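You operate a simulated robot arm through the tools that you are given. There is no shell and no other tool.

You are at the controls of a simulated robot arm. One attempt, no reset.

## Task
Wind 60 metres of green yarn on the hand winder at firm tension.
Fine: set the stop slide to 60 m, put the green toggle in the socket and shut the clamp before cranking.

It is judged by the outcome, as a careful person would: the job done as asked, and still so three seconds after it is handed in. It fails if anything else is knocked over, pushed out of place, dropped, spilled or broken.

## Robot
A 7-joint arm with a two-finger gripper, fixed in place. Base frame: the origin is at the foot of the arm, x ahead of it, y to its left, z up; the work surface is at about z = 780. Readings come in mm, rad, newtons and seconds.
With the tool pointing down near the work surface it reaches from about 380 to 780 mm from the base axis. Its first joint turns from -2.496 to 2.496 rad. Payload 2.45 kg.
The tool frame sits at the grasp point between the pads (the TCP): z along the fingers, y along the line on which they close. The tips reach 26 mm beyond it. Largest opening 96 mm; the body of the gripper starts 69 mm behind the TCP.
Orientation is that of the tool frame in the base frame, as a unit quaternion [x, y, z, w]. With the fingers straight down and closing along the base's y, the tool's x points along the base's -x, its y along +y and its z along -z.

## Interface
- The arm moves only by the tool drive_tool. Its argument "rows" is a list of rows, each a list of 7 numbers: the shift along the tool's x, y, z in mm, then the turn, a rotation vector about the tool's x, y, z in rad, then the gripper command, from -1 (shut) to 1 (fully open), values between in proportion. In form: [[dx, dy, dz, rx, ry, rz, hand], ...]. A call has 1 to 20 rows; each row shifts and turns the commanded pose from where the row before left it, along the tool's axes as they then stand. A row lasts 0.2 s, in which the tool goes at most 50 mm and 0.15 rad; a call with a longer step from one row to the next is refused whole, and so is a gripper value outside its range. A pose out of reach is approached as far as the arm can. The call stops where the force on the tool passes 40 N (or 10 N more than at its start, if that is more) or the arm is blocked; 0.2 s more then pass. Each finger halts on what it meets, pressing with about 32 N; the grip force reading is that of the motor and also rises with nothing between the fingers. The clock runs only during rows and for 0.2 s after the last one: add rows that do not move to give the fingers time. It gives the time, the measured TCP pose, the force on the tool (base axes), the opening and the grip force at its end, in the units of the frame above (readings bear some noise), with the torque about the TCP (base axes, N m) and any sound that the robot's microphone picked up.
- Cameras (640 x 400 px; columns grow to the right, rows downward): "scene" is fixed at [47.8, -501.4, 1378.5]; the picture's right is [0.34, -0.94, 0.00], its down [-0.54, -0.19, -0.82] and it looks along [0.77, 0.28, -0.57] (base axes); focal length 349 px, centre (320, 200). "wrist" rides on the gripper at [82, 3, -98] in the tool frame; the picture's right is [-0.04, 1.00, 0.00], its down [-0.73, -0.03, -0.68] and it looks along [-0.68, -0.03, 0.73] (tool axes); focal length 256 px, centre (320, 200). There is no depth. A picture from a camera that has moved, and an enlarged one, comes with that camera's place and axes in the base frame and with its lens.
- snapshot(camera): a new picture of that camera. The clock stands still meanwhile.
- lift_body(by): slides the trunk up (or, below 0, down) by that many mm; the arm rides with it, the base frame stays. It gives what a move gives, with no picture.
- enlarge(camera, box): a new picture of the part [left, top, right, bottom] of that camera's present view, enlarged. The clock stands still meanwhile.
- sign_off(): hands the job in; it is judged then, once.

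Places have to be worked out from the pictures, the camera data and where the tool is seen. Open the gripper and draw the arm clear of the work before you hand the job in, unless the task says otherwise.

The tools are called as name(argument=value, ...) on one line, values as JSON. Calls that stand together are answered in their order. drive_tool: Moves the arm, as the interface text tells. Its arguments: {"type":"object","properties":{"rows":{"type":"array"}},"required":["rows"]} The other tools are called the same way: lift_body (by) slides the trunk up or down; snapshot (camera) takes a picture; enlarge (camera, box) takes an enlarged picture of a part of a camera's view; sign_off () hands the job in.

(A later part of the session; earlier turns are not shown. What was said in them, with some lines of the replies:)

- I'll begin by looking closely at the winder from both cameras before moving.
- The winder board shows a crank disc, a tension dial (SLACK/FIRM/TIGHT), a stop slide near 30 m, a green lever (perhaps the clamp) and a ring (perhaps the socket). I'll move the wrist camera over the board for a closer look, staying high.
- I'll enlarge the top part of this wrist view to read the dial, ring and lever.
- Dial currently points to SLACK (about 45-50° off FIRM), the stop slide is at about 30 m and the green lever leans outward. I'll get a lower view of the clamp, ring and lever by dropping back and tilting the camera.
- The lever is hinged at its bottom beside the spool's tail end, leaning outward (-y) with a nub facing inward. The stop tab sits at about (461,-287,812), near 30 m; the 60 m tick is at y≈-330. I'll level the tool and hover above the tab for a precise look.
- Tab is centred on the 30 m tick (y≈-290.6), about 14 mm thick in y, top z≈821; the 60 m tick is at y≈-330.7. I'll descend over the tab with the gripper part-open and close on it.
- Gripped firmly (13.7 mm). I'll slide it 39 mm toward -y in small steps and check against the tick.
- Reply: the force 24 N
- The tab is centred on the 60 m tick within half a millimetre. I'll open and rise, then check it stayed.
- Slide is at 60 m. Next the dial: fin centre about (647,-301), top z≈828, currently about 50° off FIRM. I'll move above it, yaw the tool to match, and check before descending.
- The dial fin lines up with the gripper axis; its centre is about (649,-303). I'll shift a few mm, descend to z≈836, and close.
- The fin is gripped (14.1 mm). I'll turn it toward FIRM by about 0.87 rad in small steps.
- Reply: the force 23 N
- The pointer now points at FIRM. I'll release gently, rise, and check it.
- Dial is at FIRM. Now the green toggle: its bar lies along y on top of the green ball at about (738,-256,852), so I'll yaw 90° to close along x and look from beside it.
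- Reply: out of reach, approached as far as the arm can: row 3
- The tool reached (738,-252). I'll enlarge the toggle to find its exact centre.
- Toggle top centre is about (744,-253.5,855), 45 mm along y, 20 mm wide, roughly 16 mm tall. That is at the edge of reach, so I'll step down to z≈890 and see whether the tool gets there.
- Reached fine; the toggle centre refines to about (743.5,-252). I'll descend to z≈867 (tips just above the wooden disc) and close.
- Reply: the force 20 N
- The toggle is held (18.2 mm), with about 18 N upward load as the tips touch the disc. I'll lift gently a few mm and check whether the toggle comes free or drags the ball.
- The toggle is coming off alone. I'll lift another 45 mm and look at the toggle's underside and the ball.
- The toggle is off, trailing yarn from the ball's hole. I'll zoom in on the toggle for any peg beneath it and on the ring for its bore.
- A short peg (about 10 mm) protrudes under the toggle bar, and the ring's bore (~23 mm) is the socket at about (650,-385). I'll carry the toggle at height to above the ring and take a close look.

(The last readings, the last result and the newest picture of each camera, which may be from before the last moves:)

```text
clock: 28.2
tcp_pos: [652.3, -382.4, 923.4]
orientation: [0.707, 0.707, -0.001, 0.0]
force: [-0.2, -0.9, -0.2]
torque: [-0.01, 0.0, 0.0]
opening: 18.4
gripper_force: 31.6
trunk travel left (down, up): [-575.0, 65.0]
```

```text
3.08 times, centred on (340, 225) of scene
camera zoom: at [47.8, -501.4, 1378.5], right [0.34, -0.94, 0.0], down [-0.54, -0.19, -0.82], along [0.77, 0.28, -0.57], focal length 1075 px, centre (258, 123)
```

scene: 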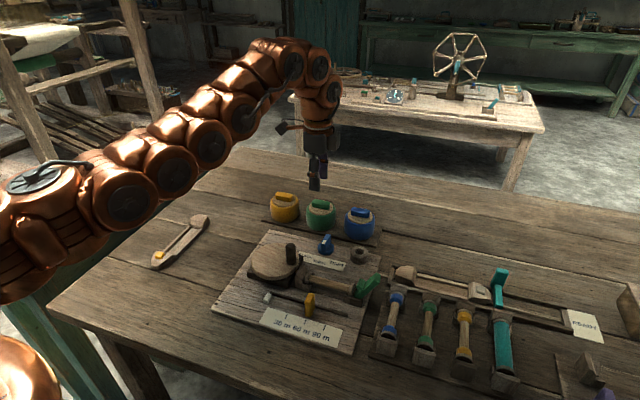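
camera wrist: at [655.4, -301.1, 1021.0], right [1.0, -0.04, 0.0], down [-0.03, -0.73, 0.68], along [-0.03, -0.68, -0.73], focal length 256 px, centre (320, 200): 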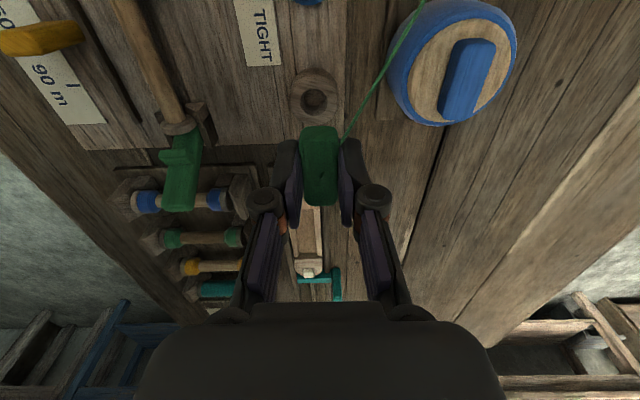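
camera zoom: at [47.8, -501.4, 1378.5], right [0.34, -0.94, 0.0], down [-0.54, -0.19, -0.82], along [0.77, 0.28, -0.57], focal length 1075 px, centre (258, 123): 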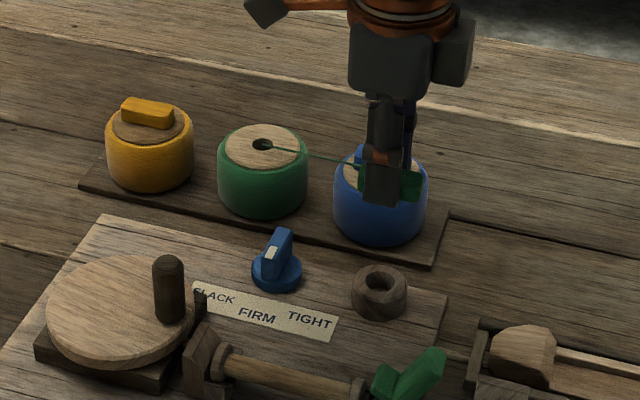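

Ring bore centre from this view is about (646.5,-386.5). I'll shift there, descend to z≈870 and re-measure before inserting.

drive_tool(rows=[[-4.2, -5.9, 10, 0, 0, 0, -1], [0, 0, 15, 0, 0, 0, -1], [0, 0, 15, 0, 0, 0, -1], [0, 0, 13, 0, 0, 0, -1], [0, 0, 0, 0, 0, 0, -1]])

enlarge(camera="wrist", box=[220, 60, 420, 220])

enlarge(camera="scene", box=[330, 210, 400, 270])

```text
clock: 29.4
tcp_pos: [647.2, -385.9, 870.2]
orientation: [0.707, 0.707, 0.001, 0.0]
force: [-0.8, -0.3, 0.0]
torque: [0.01, 0.0, 0.02]
opening: 18.4
gripper_force: 32.1
trunk travel left (down, up): [-575.0, 65.0]
```

```text
2.50 times, centred on (320, 140) of wrist
camera zoom: at [649.9, -304.8, 968.6], right [1.0, -0.04, 0.0], down [-0.03, -0.73, 0.68], along [-0.03, -0.68, -0.73], focal length 640 px, centre (320, 350)
```

zoom: 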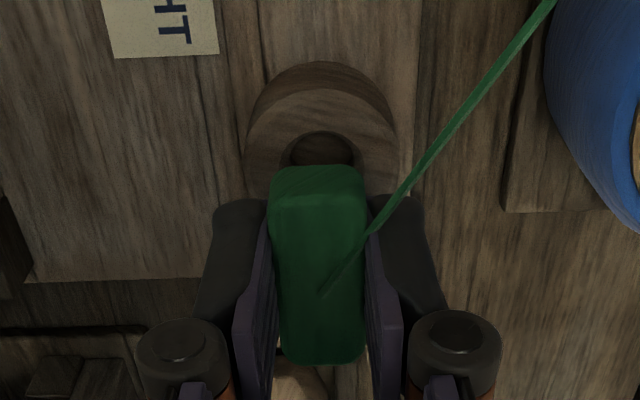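

```text
6.67 times, centred on (365, 240) of scene
camera zoom: at [47.8, -501.4, 1378.5], right [0.34, -0.94, 0.0], down [-0.54, -0.19, -0.82], along [0.77, 0.28, -0.57], focal length 2329 px, centre (20, -67)
```

zoom: 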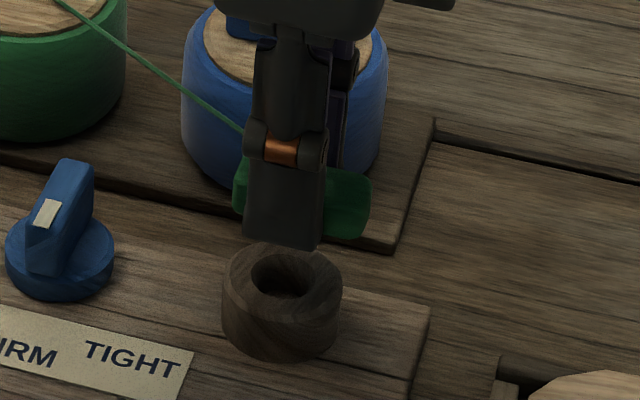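

Bore centre measures (647,-387.4); I judge the peg to be at about y≈-389. I'll nudge +1.5 mm in y and lower slowly, watching the force.

drive_tool(rows=[[1.5, 0, 5, 0, 0, 0, -1], [0, 0, 8, 0, 0, 0, -1], [0, 0, 7, 0, 0, 0, -1], [0, 0, 4, 0, 0, 0, -1], [0, 0, 3, 0, 0, 0, -1], [0, 0, 0, 0, 0, 0, -1]])

enlarge(camera="scene", box=[330, 210, 400, 270])

enlarge(camera="wrist", box=[220, 60, 420, 220])

```text
clock: 30.8
tcp_pos: [648.9, -384.4, 842.2]
orientation: [0.706, 0.708, 0.0, 0.0]
force: [0.3, 0.0, -0.2]
torque: [0.02, 0.04, -0.02]
opening: 18.2
gripper_force: 31.9
trunk travel left (down, up): [-575.0, 65.0]
```

```text
6.67 times, centred on (365, 240) of scene
camera zoom: at [47.8, -501.4, 1378.5], right [0.34, -0.94, 0.0], down [-0.54, -0.19, -0.82], along [0.77, 0.28, -0.57], focal length 2329 px, centre (20, -67)
```

zoom: 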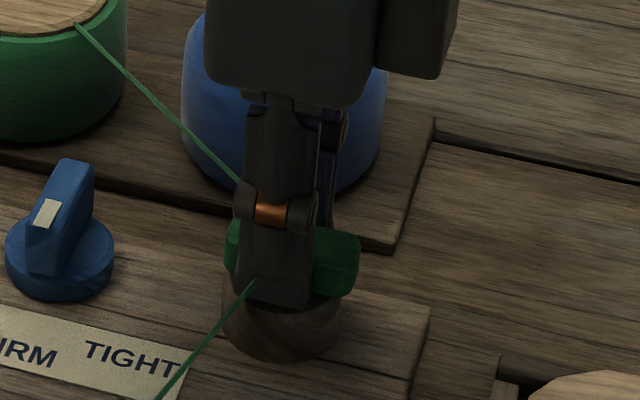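

```text
2.50 times, centred on (320, 140) of wrist
camera zoom: at [650.9, -303.1, 940.5], right [1.0, -0.04, 0.0], down [-0.03, -0.73, 0.68], along [-0.03, -0.68, -0.73], focal length 640 px, centre (320, 350)
```

zoom: 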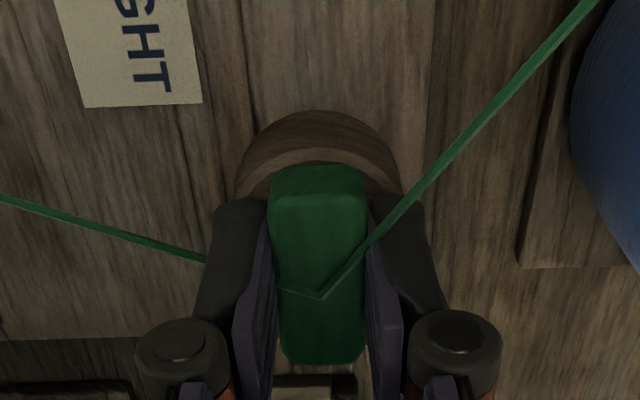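

A second yarn strand now runs from the toggle to the winder, so the peg is in the socket. No contact force yet, so I'll lower a little further until it seats.

drive_tool(rows=[[0, 0, 2, 0, 0, 0, -1], [0, 0, 2, 0, 0, 0, -1], [0, 0, 0, 0, 0, 0, -1]])

enlarge(camera="scene", box=[330, 210, 400, 270])

```text
clock: 31.6
tcp_pos: [647.4, -385.1, 838.9]
orientation: [0.707, 0.707, 0.001, 0.0]
force: [-0.8, -0.1, 2.3]
torque: [0.03, 0.0, -0.03]
opening: 18.3
gripper_force: 31.9
trunk travel left (down, up): [-575.0, 65.0]
```

```text
6.67 times, centred on (365, 240) of scene
camera zoom: at [47.8, -501.4, 1378.5], right [0.34, -0.94, 0.0], down [-0.54, -0.19, -0.82], along [0.77, 0.28, -0.57], focal length 2329 px, centre (20, -67)
```

zoom: 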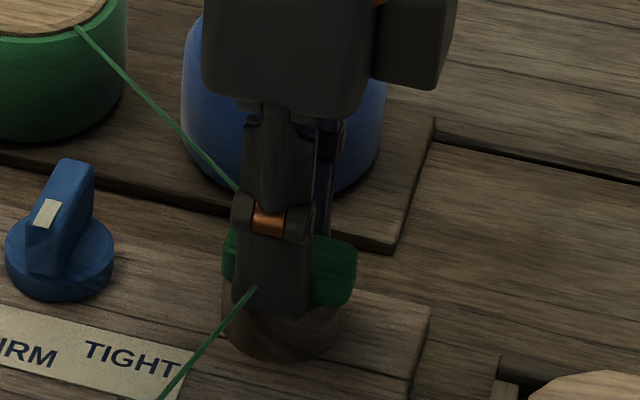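

Slight upward force (≈2 N) says the bar is meeting the ring rim. I'll press down 1.5 mm more, then open slowly and rise.

drive_tool(rows=[[0, 0, 1.5, 0, 0, 0, -1], [0, 0, 0, 0, 0, 0, -1], [0, 0, 0, 0, 0, 0, -0.6], [0, 0, 0, 0, 0, 0, -0.3], [0, 0, 0, 0, 0, 0, -0.1], [0, 0, -20, 0, 0, 0, -0.1], [0, 0, -30, 0, 0, 0, -0.1], [0, 0, -40, 0, 0, 0, -0.1], [0, 0, 0, 0, 0, 0, -0.1]])

enlarge(camera="scene", box=[260, 180, 400, 310])

snapshot(camera="wrist")

```text
clock: 33.6
tcp_pos: [647.8, -381.7, 925.0]
orientation: [0.706, 0.708, 0.0, 0.0]
force: [0.4, 0.2, 0.2]
torque: [-0.01, -0.05, 0.04]
opening: 43.4
gripper_force: 0.0
trunk travel left (down, up): [-575.0, 65.0]
```

```text
3.08 times, centred on (330, 245) of scene
camera zoom: at [47.8, -501.4, 1378.5], right [0.34, -0.94, 0.0], down [-0.54, -0.19, -0.82], along [0.77, 0.28, -0.57], focal length 1075 px, centre (289, 62)
```

zoom: 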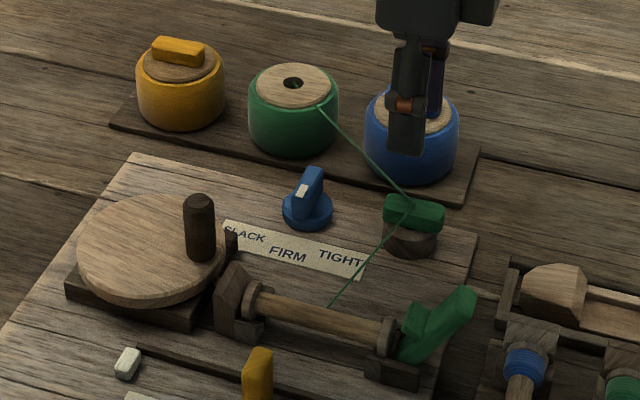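

```text
taken
camera wrist: at [650.7, -300.4, 1023.2], right [1.0, -0.04, 0.0], down [-0.03, -0.73, 0.68], along [-0.03, -0.68, -0.73], focal length 256 px, centre (320, 200)
```

wrist: 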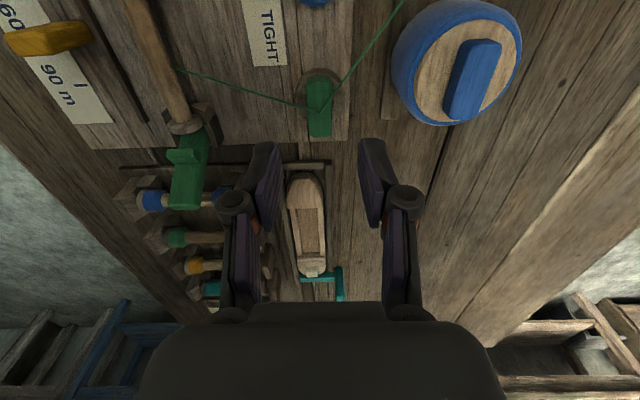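

The toggle is seated and the yarn runs green ball → socket → spool. Now the clamp: the lever's pivot is at about (527,-417,804) and its tip at (532,-444,868), leaning out 23°, nub facing the spool flange. I'll close the fingers, go outside it at y≈-490 and lower to z≈873, ready to push it inward.

drive_tool(rows=[[-27, -29.5, 0, 0, 0, 0, -0.5], [-27, -29.5, 0, 0, 0, 0, -1], [-27, -29.5, 0, 0, 0, 0, -1], [-27, -29.5, 0, 0, 0, 0, -1], [0, 0, 0, 0, 0, 0, -1], [0, 0, 0, 0, 0, 0, -1]])

snapshot(camera="wrist")

enlarge(camera="scene", box=[290, 200, 450, 320])

```text
clock: 35.0
tcp_pos: [531.0, -492.0, 924.9]
orientation: [0.707, 0.707, 0.0, -0.001]
force: [-0.3, -0.2, 0.1]
torque: [0.03, 0.0, 0.04]
opening: 0.0
gripper_force: 28.4
trunk travel left (down, up): [-575.0, 65.0]
```

```text
taken
camera wrist: at [533.0, -409.9, 1022.9], right [1.0, -0.04, 0.0], down [-0.03, -0.73, 0.68], along [-0.03, -0.68, -0.73], focal length 256 px, centre (320, 200)
```

wrist: 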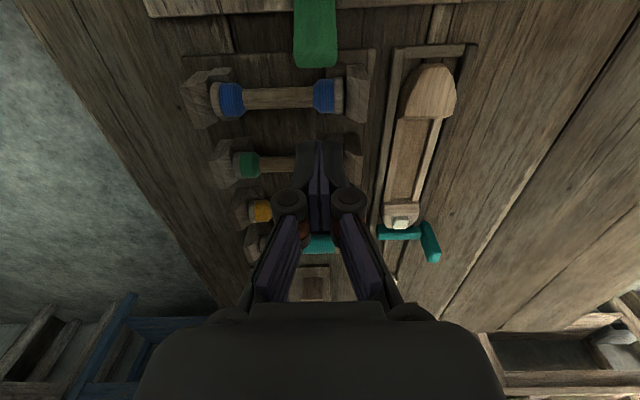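

```text
3.33 times, centred on (370, 260) of scene
camera zoom: at [47.8, -501.4, 1378.5], right [0.34, -0.94, 0.0], down [-0.54, -0.19, -0.82], along [0.77, 0.28, -0.57], focal length 1165 px, centre (153, 0)
```

zoom: 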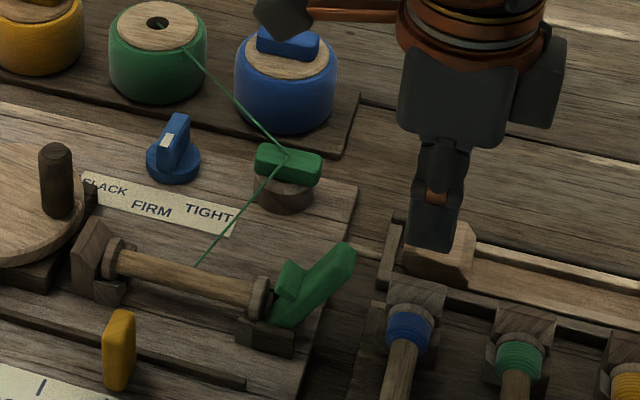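

Everything beneath is below about z=830, and the lever is centred at x≈530. I'll lower to z≈876 and then push toward +y in small steps.

drive_tool(rows=[[0, -1, 25, 0, 0, 0, -1], [0, 0, 24, 0, 0, 0, -1], [10, 0, 0, 0, 0, 0, -1], [8, 0, 0, 0, 0, 0, -1], [6, 0, 0, 0, 0, 0, -1], [4, 0, 0, 0, 0, 0, -1], [4, 0, 0, 0, 0, 0, -1], [4, 0, 0, 0, 0, 0, -1], [0, 0, 0, 0, 0, 0, -1]])

enlarge(camera="scene", box=[290, 200, 450, 320])

snapshot(camera="wrist")

```text
clock: 37.0
tcp_pos: [529.4, -455.7, 878.1]
orientation: [0.707, 0.707, -0.001, 0.0]
force: [0.1, 0.2, -0.3]
torque: [0.02, -0.03, 0.02]
opening: 0.2
gripper_force: 28.3
trunk travel left (down, up): [-575.0, 65.0]
```

```text
3.33 times, centred on (370, 260) of scene
camera zoom: at [47.8, -501.4, 1378.5], right [0.34, -0.94, 0.0], down [-0.54, -0.19, -0.82], along [0.77, 0.28, -0.57], focal length 1165 px, centre (153, 0)
```

zoom: 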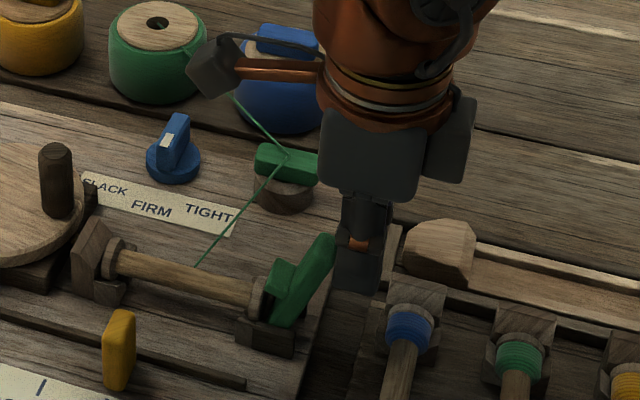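

```text
taken
camera wrist: at [531.8, -374.3, 976.1], right [1.0, -0.04, 0.0], down [-0.03, -0.73, 0.68], along [-0.03, -0.68, -0.73], focal length 256 px, centre (320, 200)
```

wrist: 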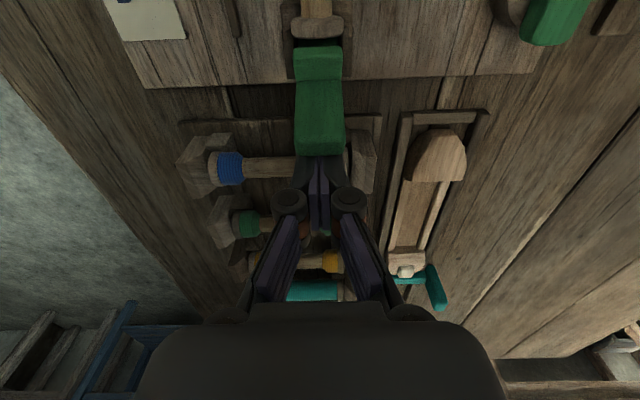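

The lever is moving inward freely with almost no force. I'll continue pushing in small steps.

drive_tool(rows=[[4, 0, 0, 0, 0, 0, -1], [4, 0, 0, 0, 0, 0, -1], [4, 0, 0, 0, 0, 0, -1], [4, 0, 0, 0, 0, 0, -1], [4, 0, 0, 0, 0, 0, -1], [0, 0, 0, 0, 0, 0, -1]])

enlarge(camera="scene", box=[290, 200, 450, 320])

```text
clock: 38.4
tcp_pos: [527.4, -434.7, 877.8]
orientation: [0.707, 0.707, -0.001, 0.001]
force: [0.1, 0.4, 0.3]
torque: [-0.01, 0.02, -0.02]
opening: 0.0
gripper_force: 28.7
trunk travel left (down, up): [-575.0, 65.0]
```

```text
3.33 times, centred on (370, 260) of scene
camera zoom: at [47.8, -501.4, 1378.5], right [0.34, -0.94, 0.0], down [-0.54, -0.19, -0.82], along [0.77, 0.28, -0.57], focal length 1165 px, centre (153, 0)
```

zoom: 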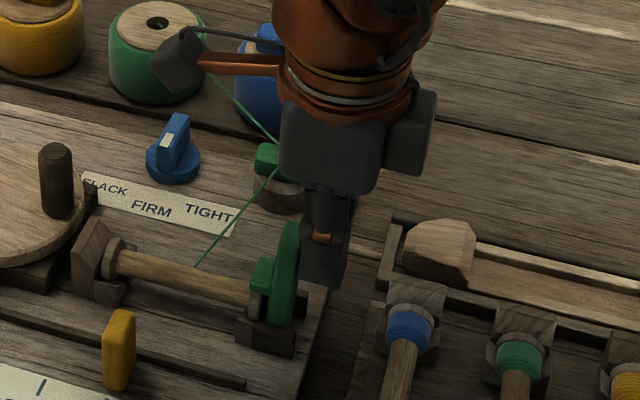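

The lever is nearly upright and the nub is coming over the flange. I'll keep pushing slowly until it meets a stop.

drive_tool(rows=[[3, 0, 0, 0, 0, 0, -1], [3, 0, 0, 0, 0, 0, -1], [3, 0, 0, 0, 0, 0, -1], [3, 0, 0, 0, 0, 0, -1], [0, 0, 0, 0, 0, 0, -1]])

enlarge(camera="scene", box=[310, 220, 400, 310])

snapshot(camera="wrist")

```text
clock: 39.4
tcp_pos: [527.0, -430.7, 877.7]
orientation: [0.708, 0.706, -0.003, 0.004]
force: [4.9, -21.0, -5.9]
torque: [-0.57, -0.03, -0.06]
opening: 6.1
gripper_force: 28.9
trunk travel left (down, up): [-575.0, 65.0]
stopped in row 5: the force on the tool passed its limit at 43 N (the readings are from after the stop); the commanded pose is now the measured one
```

```text
4.44 times, centred on (355, 265) of scene
camera zoom: at [47.8, -501.4, 1378.5], right [0.34, -0.94, 0.0], down [-0.54, -0.19, -0.82], along [0.77, 0.28, -0.57], focal length 1553 px, centre (164, -89)
```

zoom: 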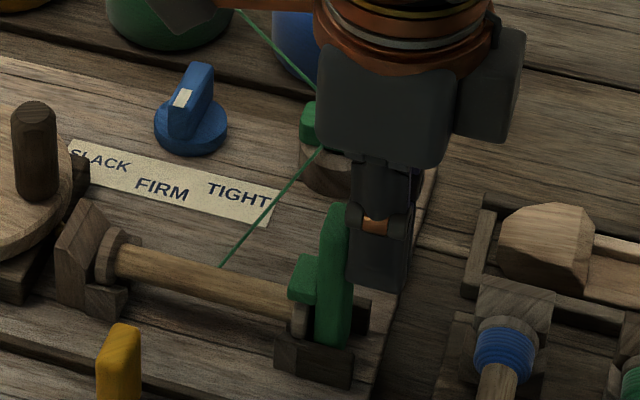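

```text
taken
camera wrist: at [529.6, -347.7, 975.3], right [1.0, -0.04, 0.0], down [-0.04, -0.73, 0.69], along [-0.03, -0.69, -0.73], focal length 256 px, centre (320, 200)
```

wrist: 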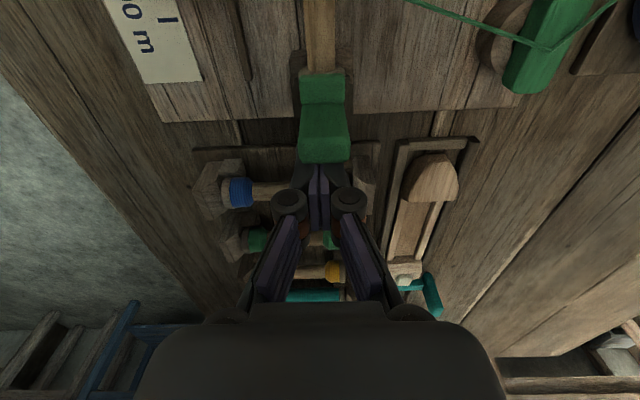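

The lever is upright against its stop (43 N) with the nub over the flange: clamp shut. I'll back off in -y, and check that it stays.

drive_tool(rows=[[-5, 0, 0, 0, 0, 0, -1], [-10, 0, 0, 0, 0, 0, -1], [-20, 0, 0, 0, 0, 0, -1], [-10, 0, -40, 0, 0, 0, -1], [0, 0, -40, 0, 0, 0, -1], [0, 0, 0, 0, 0, 0, -1]])

enlarge(camera="scene", box=[310, 220, 400, 310])

enlarge(camera="scene", box=[200, 180, 400, 360])

```text
clock: 40.8
tcp_pos: [526.6, -472.3, 957.6]
orientation: [0.708, 0.707, -0.002, 0.004]
force: [0.4, -0.1, 0.4]
torque: [-0.01, 0.0, -0.01]
opening: 0.0
gripper_force: 28.4
trunk travel left (down, up): [-575.0, 65.0]
```

```text
4.44 times, centred on (355, 265) of scene
camera zoom: at [47.8, -501.4, 1378.5], right [0.34, -0.94, 0.0], down [-0.54, -0.19, -0.82], along [0.77, 0.28, -0.57], focal length 1553 px, centre (164, -89)
```

zoom: 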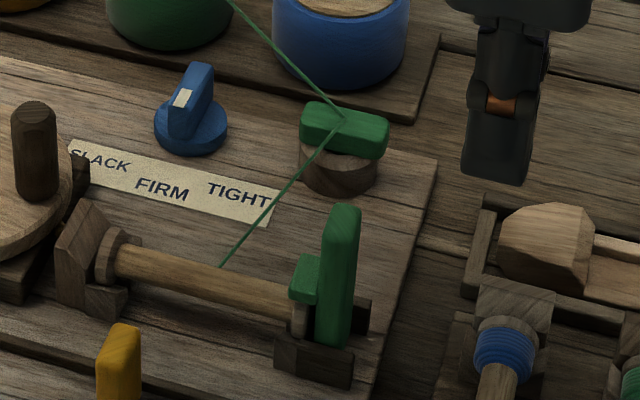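

```text
2.22 times, centred on (300, 270) of scene
camera zoom: at [47.8, -501.4, 1378.5], right [0.34, -0.94, 0.0], down [-0.54, -0.19, -0.82], along [0.77, 0.28, -0.57], focal length 776 px, centre (364, 44)
```

zoom: 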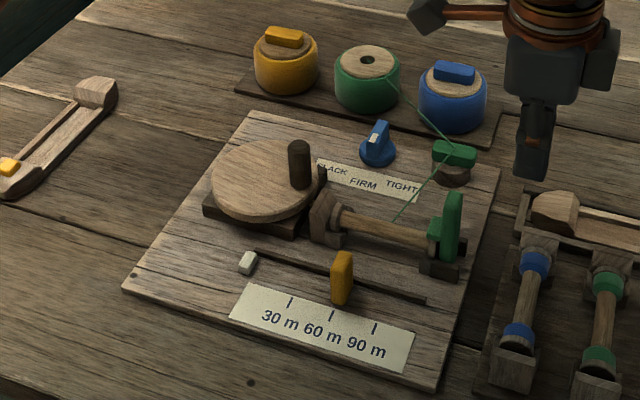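

The clamp stays shut, slide at 60 m, dial FIRM, toggle seated. Now I go above the crank disc, yaw back to straight and measure the disc centre and knob.

drive_tool(rows=[[41, -4.5, 0, 0, 0, 0, -1], [41, -4.5, 0, 0, 0, 0, -1], [41, -4.5, 0, 0, 0, 0, -1], [41, -4.5, 0, 0, 0, 0, -0.5], [41, -4.5, 0, 0, 0, 0, 0], [41, -4.5, 0, 0, 0, 0, 0], [0, 0, 0, 0, 0, -0.1428, 0], [0, 0, 0, 0, 0, -0.1428, 0], [0, 0, 0, 0, 0, -0.1428, 0], [0, 0, 0, 0, 0, -0.1428, 0], [0, 0, 0, 0, 0, -0.1428, 0], [0, 0, 0, 0, 0, -0.1428, 0], [0, 0, 0, 0, 0, -0.1428, 0], [0, 0, 0, 0, 0, -0.1428, 0], [0, 0, 0, 0, 0, -0.1428, 0], [0, 0, 0, 0, 0, -0.1428, 0], [0, 0, 0, 0, 0, -0.1428, 0], [0, 0, 0, 0, 0, 0, 0]])

snapshot(camera="wrist")

enlarge(camera="wrist", box=[200, 0, 460, 180])

```text
clock: 44.6
tcp_pos: [501.5, -225.9, 956.6]
orientation: [0.0, 1.0, -0.004, 0.002]
force: [0.3, 0.6, -0.3]
torque: [0.0, -0.02, 0.0]
opening: 48.0
gripper_force: 0.1
trunk travel left (down, up): [-575.0, 65.0]
```

```text
taken
camera wrist: at [418.4, -222.0, 1054.8], right [0.04, 1.0, -0.01], down [0.73, -0.02, 0.68], along [0.68, -0.03, -0.73], focal length 256 px, centre (320, 200)
```

wrist: 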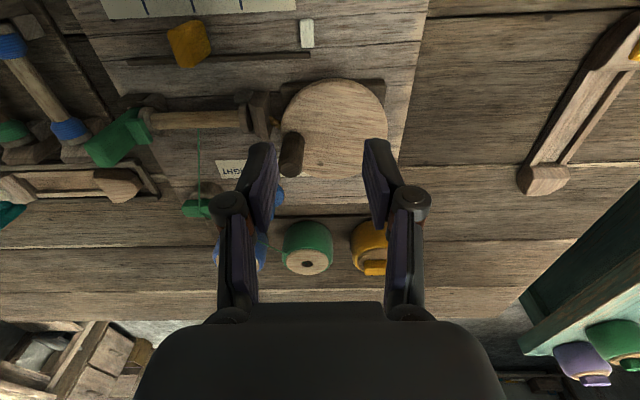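

```text
2.22 times, centred on (330, 90) of wrist
camera zoom: at [418.4, -222.0, 1054.8], right [0.04, 1.0, -0.01], down [0.73, -0.02, 0.68], along [0.68, -0.03, -0.73], focal length 569 px, centre (298, 444)
```

zoom: 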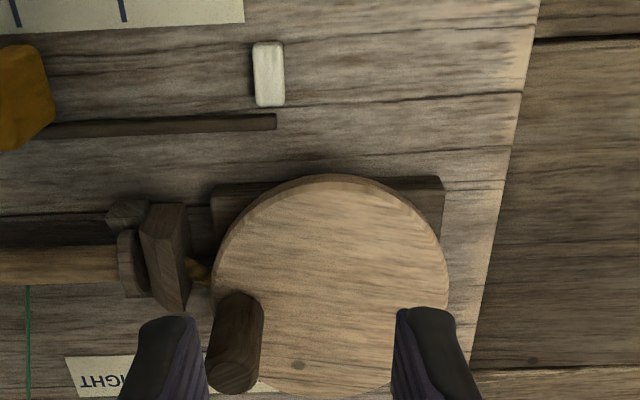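

Disc centre is about (537,-214), top z≈831; the knob is at (546,-253), top z≈878, crank radius about 40 mm. I'll use closed fingers as a pusher behind the knob: go to the trailing side (for clockwise), lower to z≈876 and check clearance.

drive_tool(rows=[[-37, -1, 0, 0, 0, 0, -1], [-36, -1, 0, 0, 0, 0, -1], [0, 0, 0, 0, 0, 0, -1], [0, 0, 30, 0, 0, 0, -1], [0, 0, 30, 0, 0, 0, -1], [0, 0, 20, 0, 0, 0, -1], [0, 0, 0, 0, 0, 0, -1]])

snapshot(camera="wrist")

enlarge(camera="scene", box=[220, 200, 340, 320])

```text
clock: 46.2
tcp_pos: [572.6, -227.2, 880.6]
orientation: [0.001, 1.0, -0.005, 0.001]
force: [0.6, 0.0, -0.1]
torque: [-0.01, -0.02, 0.0]
opening: 0.2
gripper_force: 28.6
trunk travel left (down, up): [-575.0, 65.0]
```

```text
taken
camera wrist: at [490.0, -223.8, 978.8], right [0.04, 1.0, -0.01], down [0.73, -0.03, 0.68], along [0.68, -0.03, -0.73], focal length 256 px, centre (320, 200)
```

wrist: 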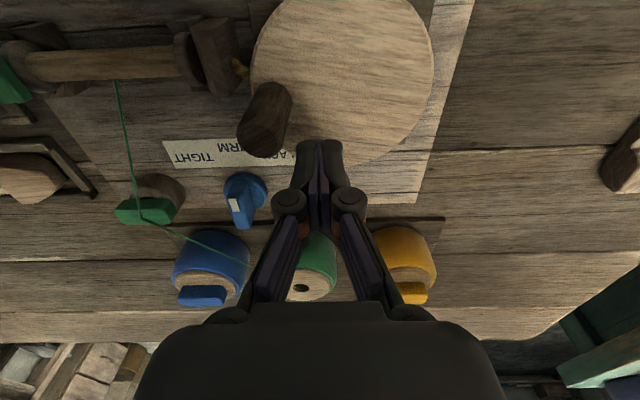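

```text
3.33 times, centred on (280, 260) of scene
camera zoom: at [47.8, -501.4, 1378.5], right [0.34, -0.94, 0.0], down [-0.54, -0.19, -0.82], along [0.77, 0.28, -0.57], focal length 1165 px, centre (453, 0)
```

zoom: 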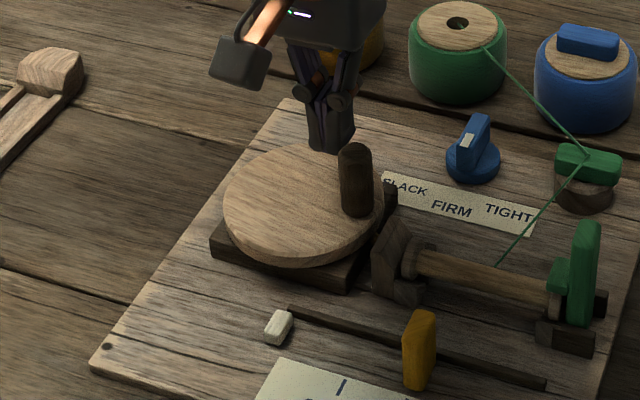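

Clear placement behind the knob. I'll push clockwise about a quarter turn as a test and then look at the counter block.

drive_tool(rows=[[-2, 0, 4, 0, 0, 0, -1], [8.1, -13.34, 0, 0, 0, 0, -1], [12.59, -9.23, 0, 0, 0, 0, -1], [15.16, -3.71, 0, 0, 0, 0, -1], [15.42, 2.37, 0, 0, 0, 0, -1], [0, 0, 0, 0, 0, 0, -1]])

snapshot(camera="wrist")

enlarge(camera="scene", box=[220, 200, 340, 320])

```text
clock: 47.6
tcp_pos: [525.4, -251.4, 872.4]
orientation: [0.001, 1.0, -0.003, 0.002]
force: [-0.4, 0.2, -0.6]
torque: [0.0, 0.04, -0.01]
opening: 0.2
gripper_force: 28.6
trunk travel left (down, up): [-575.0, 65.0]
```

```text
taken
camera wrist: at [442.4, -247.0, 971.1], right [0.04, 1.0, -0.01], down [0.73, -0.03, 0.68], along [0.68, -0.03, -0.73], focal length 256 px, centre (320, 200)
```

wrist: 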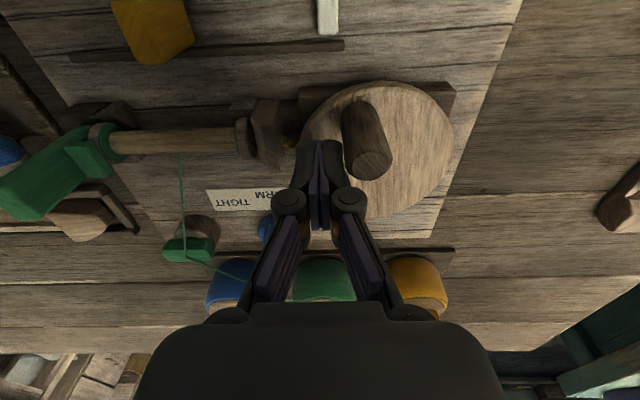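

```text
3.33 times, centred on (280, 260) of scene
camera zoom: at [47.8, -501.4, 1378.5], right [0.34, -0.94, 0.0], down [-0.54, -0.19, -0.82], along [0.77, 0.28, -0.57], focal length 1165 px, centre (453, 0)
```

zoom: 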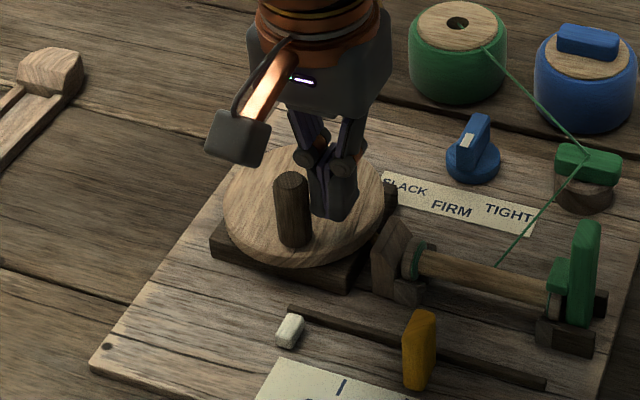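

Clockwise is right: the counter block moved ~7 mm toward the stop and green yarn appears on the spool. I'll continue three quarters of a turn and check.

drive_tool(rows=[[13.34, 8.1, -3, 0, 0, 0, -1], [9.23, 12.59, 0, 0, 0, 0, -1], [3.71, 15.16, 0, 0, 0, 0, -1], [-2.37, 15.42, 0, 0, 0, 0, -1], [-8.1, 13.34, 0, 0, 0, 0, -1], [-12.59, 9.23, 0, 0, 0, 0, -1], [-15.16, 3.71, 0, 0, 0, 0, -1], [-15.42, -2.37, 0, 0, 0, 0, -1], [-13.34, -8.1, 0, 0, 0, 0, -1], [-9.23, -12.59, 0, 0, 0, 0, -1], [-3.71, -15.16, 0, 0, 0, 0, -1], [2.37, -15.42, 0, 0, 0, 0, -1], [0, 0, 0, 0, 0, 0, -1]])

enlarge(camera="scene", box=[220, 200, 340, 320])

snapshot(camera="wrist")

```text
clock: 50.4
tcp_pos: [575.9, -228.9, 877.5]
orientation: [0.001, 1.0, -0.004, 0.001]
force: [0.1, -0.2, 0.3]
torque: [0.0, 0.0, -0.02]
opening: 0.1
gripper_force: 28.4
trunk travel left (down, up): [-575.0, 65.0]
```

```text
3.33 times, centred on (280, 260) of scene
camera zoom: at [47.8, -501.4, 1378.5], right [0.34, -0.94, 0.0], down [-0.54, -0.19, -0.82], along [0.77, 0.28, -0.57], focal length 1165 px, centre (453, 0)
```

zoom: 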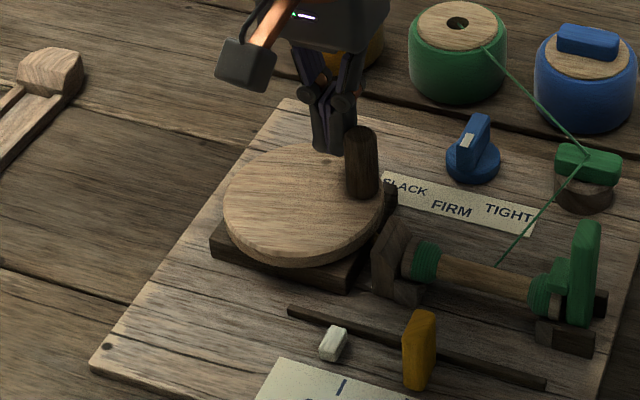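

```text
taken
camera wrist: at [493.6, -224.6, 974.9], right [0.04, 1.0, -0.01], down [0.73, -0.03, 0.68], along [0.68, -0.03, -0.73], focal length 256 px, centre (320, 200)
```

wrist: 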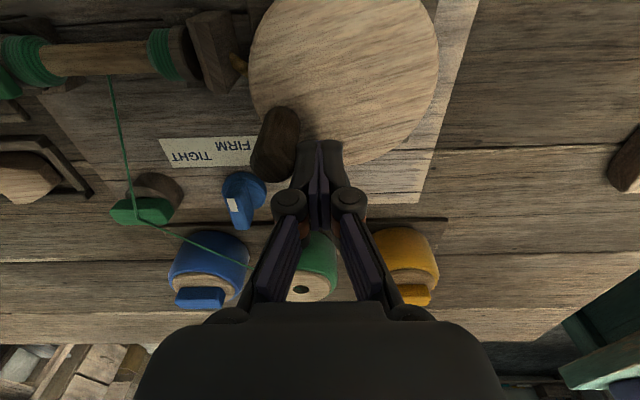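

The counter has travelled about half way to the stop in nearly one turn. I'll do another 200° or so, then check again.

drive_tool(rows=[[8.1, -13.34, 0, 0, 0, 0, -1], [12.59, -9.23, 0, 0, 0, 0, -1], [15.16, -3.71, 0, 0, 0, 0, -1], [15.42, 2.37, 0, 0, 0, 0, -1], [13.34, 8.1, 0, 0, 0, 0, -1], [9.23, 12.59, 0, 0, 0, 0, -1], [3.71, 15.16, 0, 0, 0, 0, -1], [-2.37, 15.42, 0, 0, 0, 0, -1], [-8.1, 13.34, 0, 0, 0, 0, -1], [-12.59, 9.23, 0, 0, 0, 0, -1], [0, 0, 0, 0, 0, 0, -1]])

enlarge(camera="scene", box=[220, 200, 340, 320])

snapshot(camera="wrist")

```text
clock: 52.8
tcp_pos: [522.1, -178.3, 876.0]
orientation: [0.001, 1.0, -0.004, 0.002]
force: [-0.8, 0.6, -0.3]
torque: [-0.01, -0.04, 0.07]
opening: 0.1
gripper_force: 28.7
trunk travel left (down, up): [-575.0, 65.0]
```

```text
3.33 times, centred on (280, 260) of scene
camera zoom: at [47.8, -501.4, 1378.5], right [0.34, -0.94, 0.0], down [-0.54, -0.19, -0.82], along [0.77, 0.28, -0.57], focal length 1165 px, centre (453, 0)
```

zoom: 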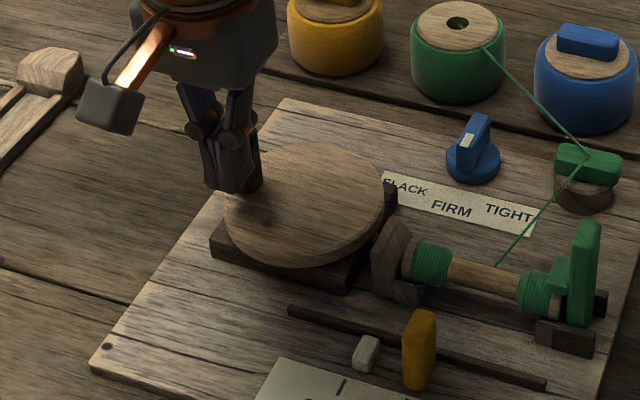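

```text
taken
camera wrist: at [439.2, -174.2, 974.4], right [0.04, 1.0, -0.01], down [0.73, -0.03, 0.68], along [0.68, -0.03, -0.73], focal length 256 px, centre (320, 200)
```

wrist: 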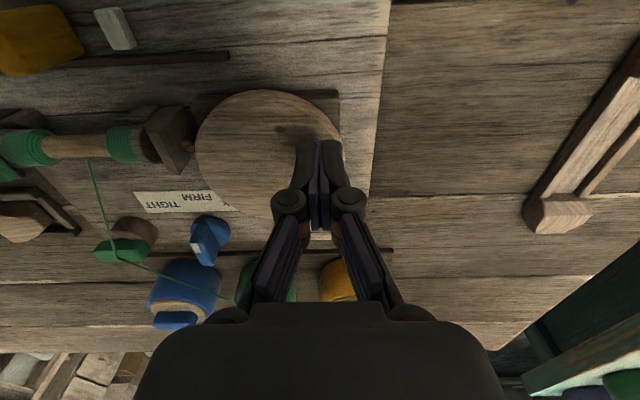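

About 150° of crank seems left before the counter touches the stop. I'll push 112° more and then go slowly.

drive_tool(rows=[[-15.16, 3.71, 0, 0, 0, 0, -1], [-15.42, -2.37, 0, 0, 0, 0, -1], [-13.34, -8.1, 0, 0, 0, 0, -1], [-9.23, -12.59, 0, 0, 0, 0, -1], [-3.71, -15.16, 0, 0, 0, 0, -1], [0, 0, 0, 0, 0, 0, -1]])

enlarge(camera="scene", box=[230, 230, 330, 320])

snapshot(camera="wrist")

```text
clock: 54.2
tcp_pos: [577.8, -212.1, 875.9]
orientation: [0.002, 1.0, -0.004, 0.003]
force: [-0.6, -0.1, 0.1]
torque: [-0.04, 0.05, 0.01]
opening: 0.2
gripper_force: 28.8
trunk travel left (down, up): [-575.0, 65.0]
```

```text
4.44 times, centred on (280, 275) of scene
camera zoom: at [47.8, -501.4, 1378.5], right [0.34, -0.94, 0.0], down [-0.54, -0.19, -0.82], along [0.77, 0.28, -0.57], focal length 1553 px, centre (498, -133)
```

zoom: 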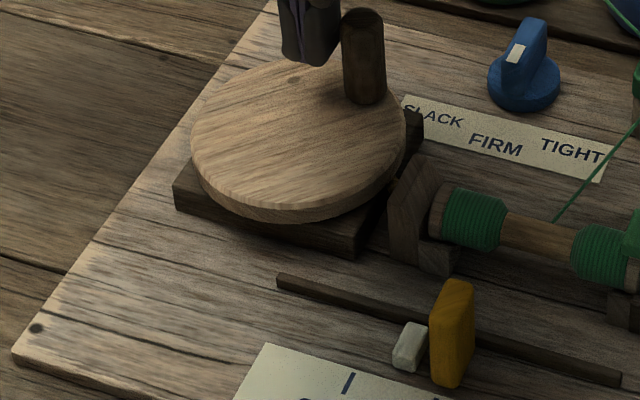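

```text
taken
camera wrist: at [495.1, -208.4, 974.4], right [0.04, 1.0, -0.01], down [0.73, -0.03, 0.68], along [0.68, -0.03, -0.73], focal length 256 px, centre (320, 200)
```

wrist: 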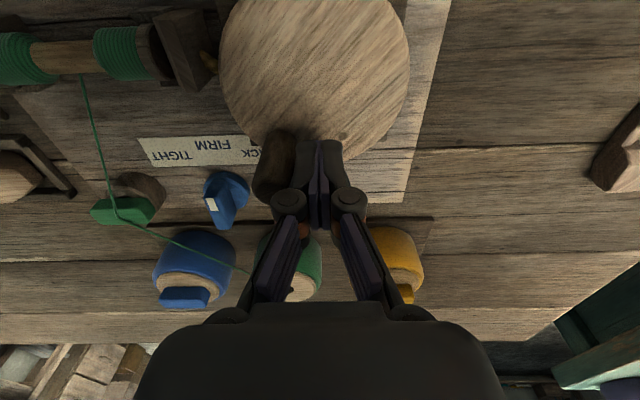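

The counter is about to touch the tab. I'll advance in ~5° nudges, watching the force.

drive_tool(rows=[[0.15, -3.49, 0, 0, 0, 0, -1], [0.45, -3.45, 0, 0, 0, 0, -1], [0, 0, 0, 0, 0, 0, -1]])

enlarge(camera="scene", box=[230, 230, 330, 320])

```text
clock: 55.0
tcp_pos: [577.7, -218.6, 876.7]
orientation: [0.0, 1.0, -0.004, 0.001]
force: [0.0, 0.3, 0.1]
torque: [-0.01, -0.02, 0.0]
opening: 0.0
gripper_force: 28.2
trunk travel left (down, up): [-575.0, 65.0]
```

```text
4.44 times, centred on (280, 275) of scene
camera zoom: at [47.8, -501.4, 1378.5], right [0.34, -0.94, 0.0], down [-0.54, -0.19, -0.82], along [0.77, 0.28, -0.57], focal length 1553 px, centre (498, -133)
```

zoom: 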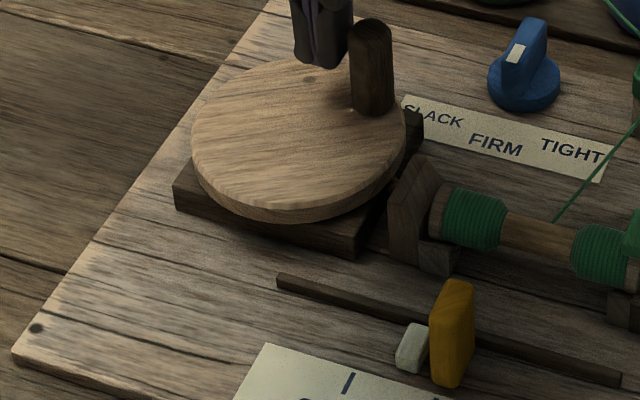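

Nearly touching with no resistance yet. A couple more nudges.

drive_tool(rows=[[0.76, -3.4, 0, 0, 0, 0, -1], [1.05, -3.32, 0, 0, 0, 0, -1], [0, 0, 0, 0, 0, 0, -1]])

enlarge(camera="scene", box=[230, 230, 330, 320])

```text
clock: 55.8
tcp_pos: [576.2, -225.6, 875.9]
orientation: [0.0, 1.0, -0.005, 0.002]
force: [-0.6, -0.3, 0.0]
torque: [-0.03, -0.01, -0.04]
opening: 0.1
gripper_force: 28.9
trunk travel left (down, up): [-575.0, 65.0]
```

```text
4.44 times, centred on (280, 275) of scene
camera zoom: at [47.8, -501.4, 1378.5], right [0.34, -0.94, 0.0], down [-0.54, -0.19, -0.82], along [0.77, 0.28, -0.57], focal length 1553 px, centre (498, -133)
```

zoom: 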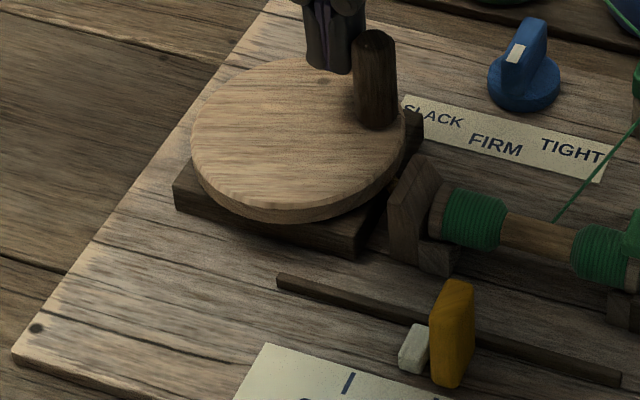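

The block's front corner still has a few mm before reaching the tab's face (perspective hides it). I'll keep nudging the crank.

drive_tool(rows=[[2.0, -4.85, 0, 0, 0, 0, -1], [2.4, -4.65, 0, 0, 0, 0, -1], [2.9, -4.4, 0, 0, 0, 0, -1], [0, 0, 0, 0, 0, 0, -1]])

enlarge(camera="scene", box=[250, 260, 320, 320])

snapshot(camera="wrist")

```text
clock: 56.8
tcp_pos: [568.7, -240.4, 877.1]
orientation: [0.001, 1.0, -0.005, 0.001]
force: [0.4, 0.0, 0.7]
torque: [-0.01, 0.02, 0.03]
opening: 0.0
gripper_force: 28.5
trunk travel left (down, up): [-575.0, 65.0]
```

```text
6.67 times, centred on (285, 290) of scene
camera zoom: at [47.8, -501.4, 1378.5], right [0.34, -0.94, 0.0], down [-0.54, -0.19, -0.82], along [0.77, 0.28, -0.57], focal length 2329 px, centre (553, -400)
```

zoom: 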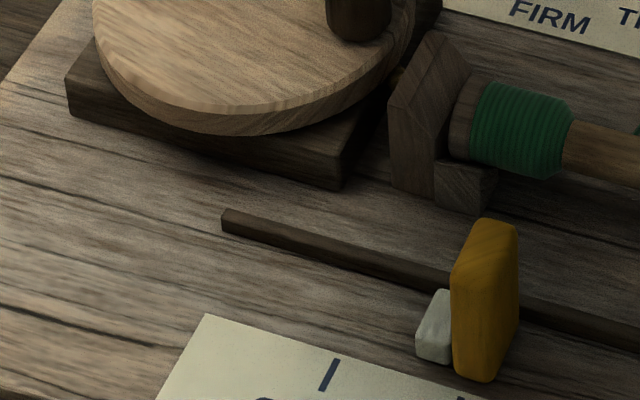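

```text
taken
camera wrist: at [486.6, -236.0, 974.4], right [0.04, 1.0, -0.01], down [0.73, -0.03, 0.68], along [0.68, -0.03, -0.73], focal length 256 px, centre (320, 200)
```

wrist: 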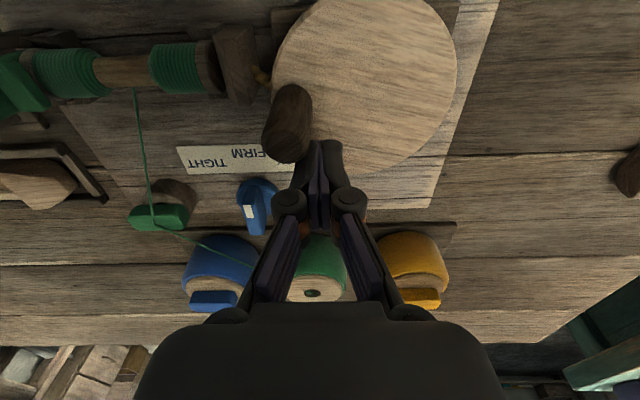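

Still free. I'll keep nudging in 5° steps until resistance appears.

drive_tool(rows=[[2.36, -2.57, 0, 0, 0, 0, -1], [2.57, -2.36, 0, 0, 0, 0, -1], [0, 0, 0, 0, 0, 0, -1]])

enlarge(camera="scene", box=[250, 260, 320, 320])

```text
clock: 57.6
tcp_pos: [566.1, -244.0, 876.6]
orientation: [0.001, 1.0, -0.005, 0.003]
force: [15.5, 3.0, -3.8]
torque: [0.11, -0.32, 0.1]
opening: 0.0
gripper_force: 28.8
trunk travel left (down, up): [-575.0, 65.0]
```

```text
6.67 times, centred on (285, 290) of scene
camera zoom: at [47.8, -501.4, 1378.5], right [0.34, -0.94, 0.0], down [-0.54, -0.19, -0.82], along [0.77, 0.28, -0.57], focal length 2329 px, centre (553, -400)
```

zoom: 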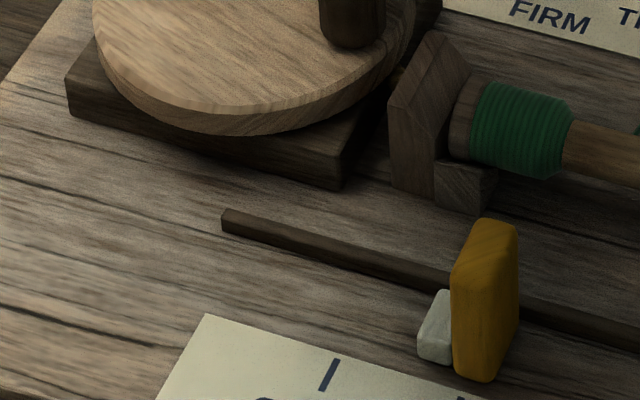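

Resistance has appeared (≈15 N) with the tab unmoved. One small nudge will confirm it's the hard stop.

drive_tool(rows=[[1.6, -1.2, 0, 0, 0, 0, -1], [0, 0, 0, 0, 0, 0, -1]])

enlarge(camera="scene", box=[250, 260, 320, 320])

```text
clock: 58.2
tcp_pos: [566.3, -246.1, 875.7]
orientation: [0.001, 1.0, -0.005, 0.004]
force: [38.7, 4.6, 4.4]
torque: [0.04, -0.41, 0.21]
opening: 0.0
gripper_force: 28.0
trunk travel left (down, up): [-575.0, 65.0]
```

```text
6.67 times, centred on (285, 290) of scene
camera zoom: at [47.8, -501.4, 1378.5], right [0.34, -0.94, 0.0], down [-0.54, -0.19, -0.82], along [0.77, 0.28, -0.57], focal length 2329 px, centre (553, -400)
```

zoom: 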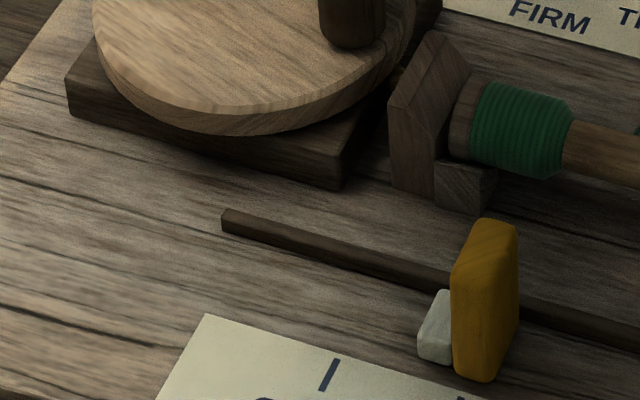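

Hard stop confirmed (39 N, nothing moved): the counter rests against the stop at 60 m. I'll back off the knob, rise and inspect everything.

drive_tool(rows=[[-5, 4, 0, 0, 0, 0, -1], [-8, 8, 0, 0, 0, 0, -1], [0, 0, -40, 0, 0, 0, -1], [0, 0, -45, 0, 0, 0, -1], [30, 30, -25, 0, 0, 0, 0], [30, 35, 0, 0, 0, 0, 1], [30, 35, 0, 0, 0, 0, 1], [0, 35, 0, 0, 0, 0, 1], [0, 35, 0, 0, 0, 0, 1], [0, 0, 0, 0, 0, 0, 1]])

snapshot(camera="scene")

enlarge(camera="scene", box=[200, 180, 400, 360])

```text
clock: 60.4
tcp_pos: [483.1, -65.2, 986.8]
orientation: [0.001, 1.0, -0.004, 0.002]
force: [-0.3, 0.7, -0.2]
torque: [-0.03, -0.01, -0.01]
opening: 96.0
gripper_force: 0.1
trunk travel left (down, up): [-575.0, 65.0]
```

```text
taken
```

scene: 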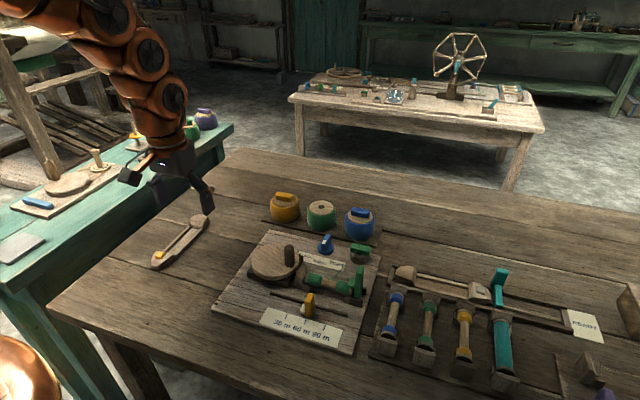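

```text
2.22 times, centred on (300, 270) of scene
camera zoom: at [47.8, -501.4, 1378.5], right [0.34, -0.94, 0.0], down [-0.54, -0.19, -0.82], along [0.77, 0.28, -0.57], focal length 776 px, centre (364, 44)
```

zoom: 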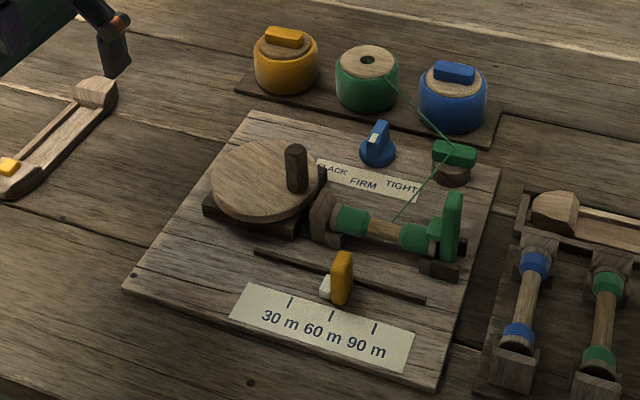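

The counter rests against the tab at 60 m, the dial is on FIRM, the toggle is seated, the clamp is shut and green yarn is wound. Nothing else is disturbed, and the gripper is open and clear. I'll hand in the job.

sign_off()

```text
The job is handed in.
```

I wound the green yarn to the 60 m stop at firm tension and handed the job in. I haven't been told the judging result.

- **Stop slide:** it is centred on the 60 m tick, within about half a millimetre.
- **Tension dial:** I turned it from SLACK, and it now points at FIRM.
- **Green toggle:** it sits in the socket, with the yarn running from the green ball through the toggle to the spool.
- **Clamp:** I swung the green lever in until it met its stop, before cranking, and it stayed shut.
- **Cranking:** about two clockwise turns brought the counter block against the stop slide. The crank then met a hard stop at 39 N, and the slide did not move.

When I gripped the toggle, the green ball shifted slightly. In the last picture it is within about a millimetre of its starting place. Nothing else looked disturbed, and the gripper is open and clear of the work.
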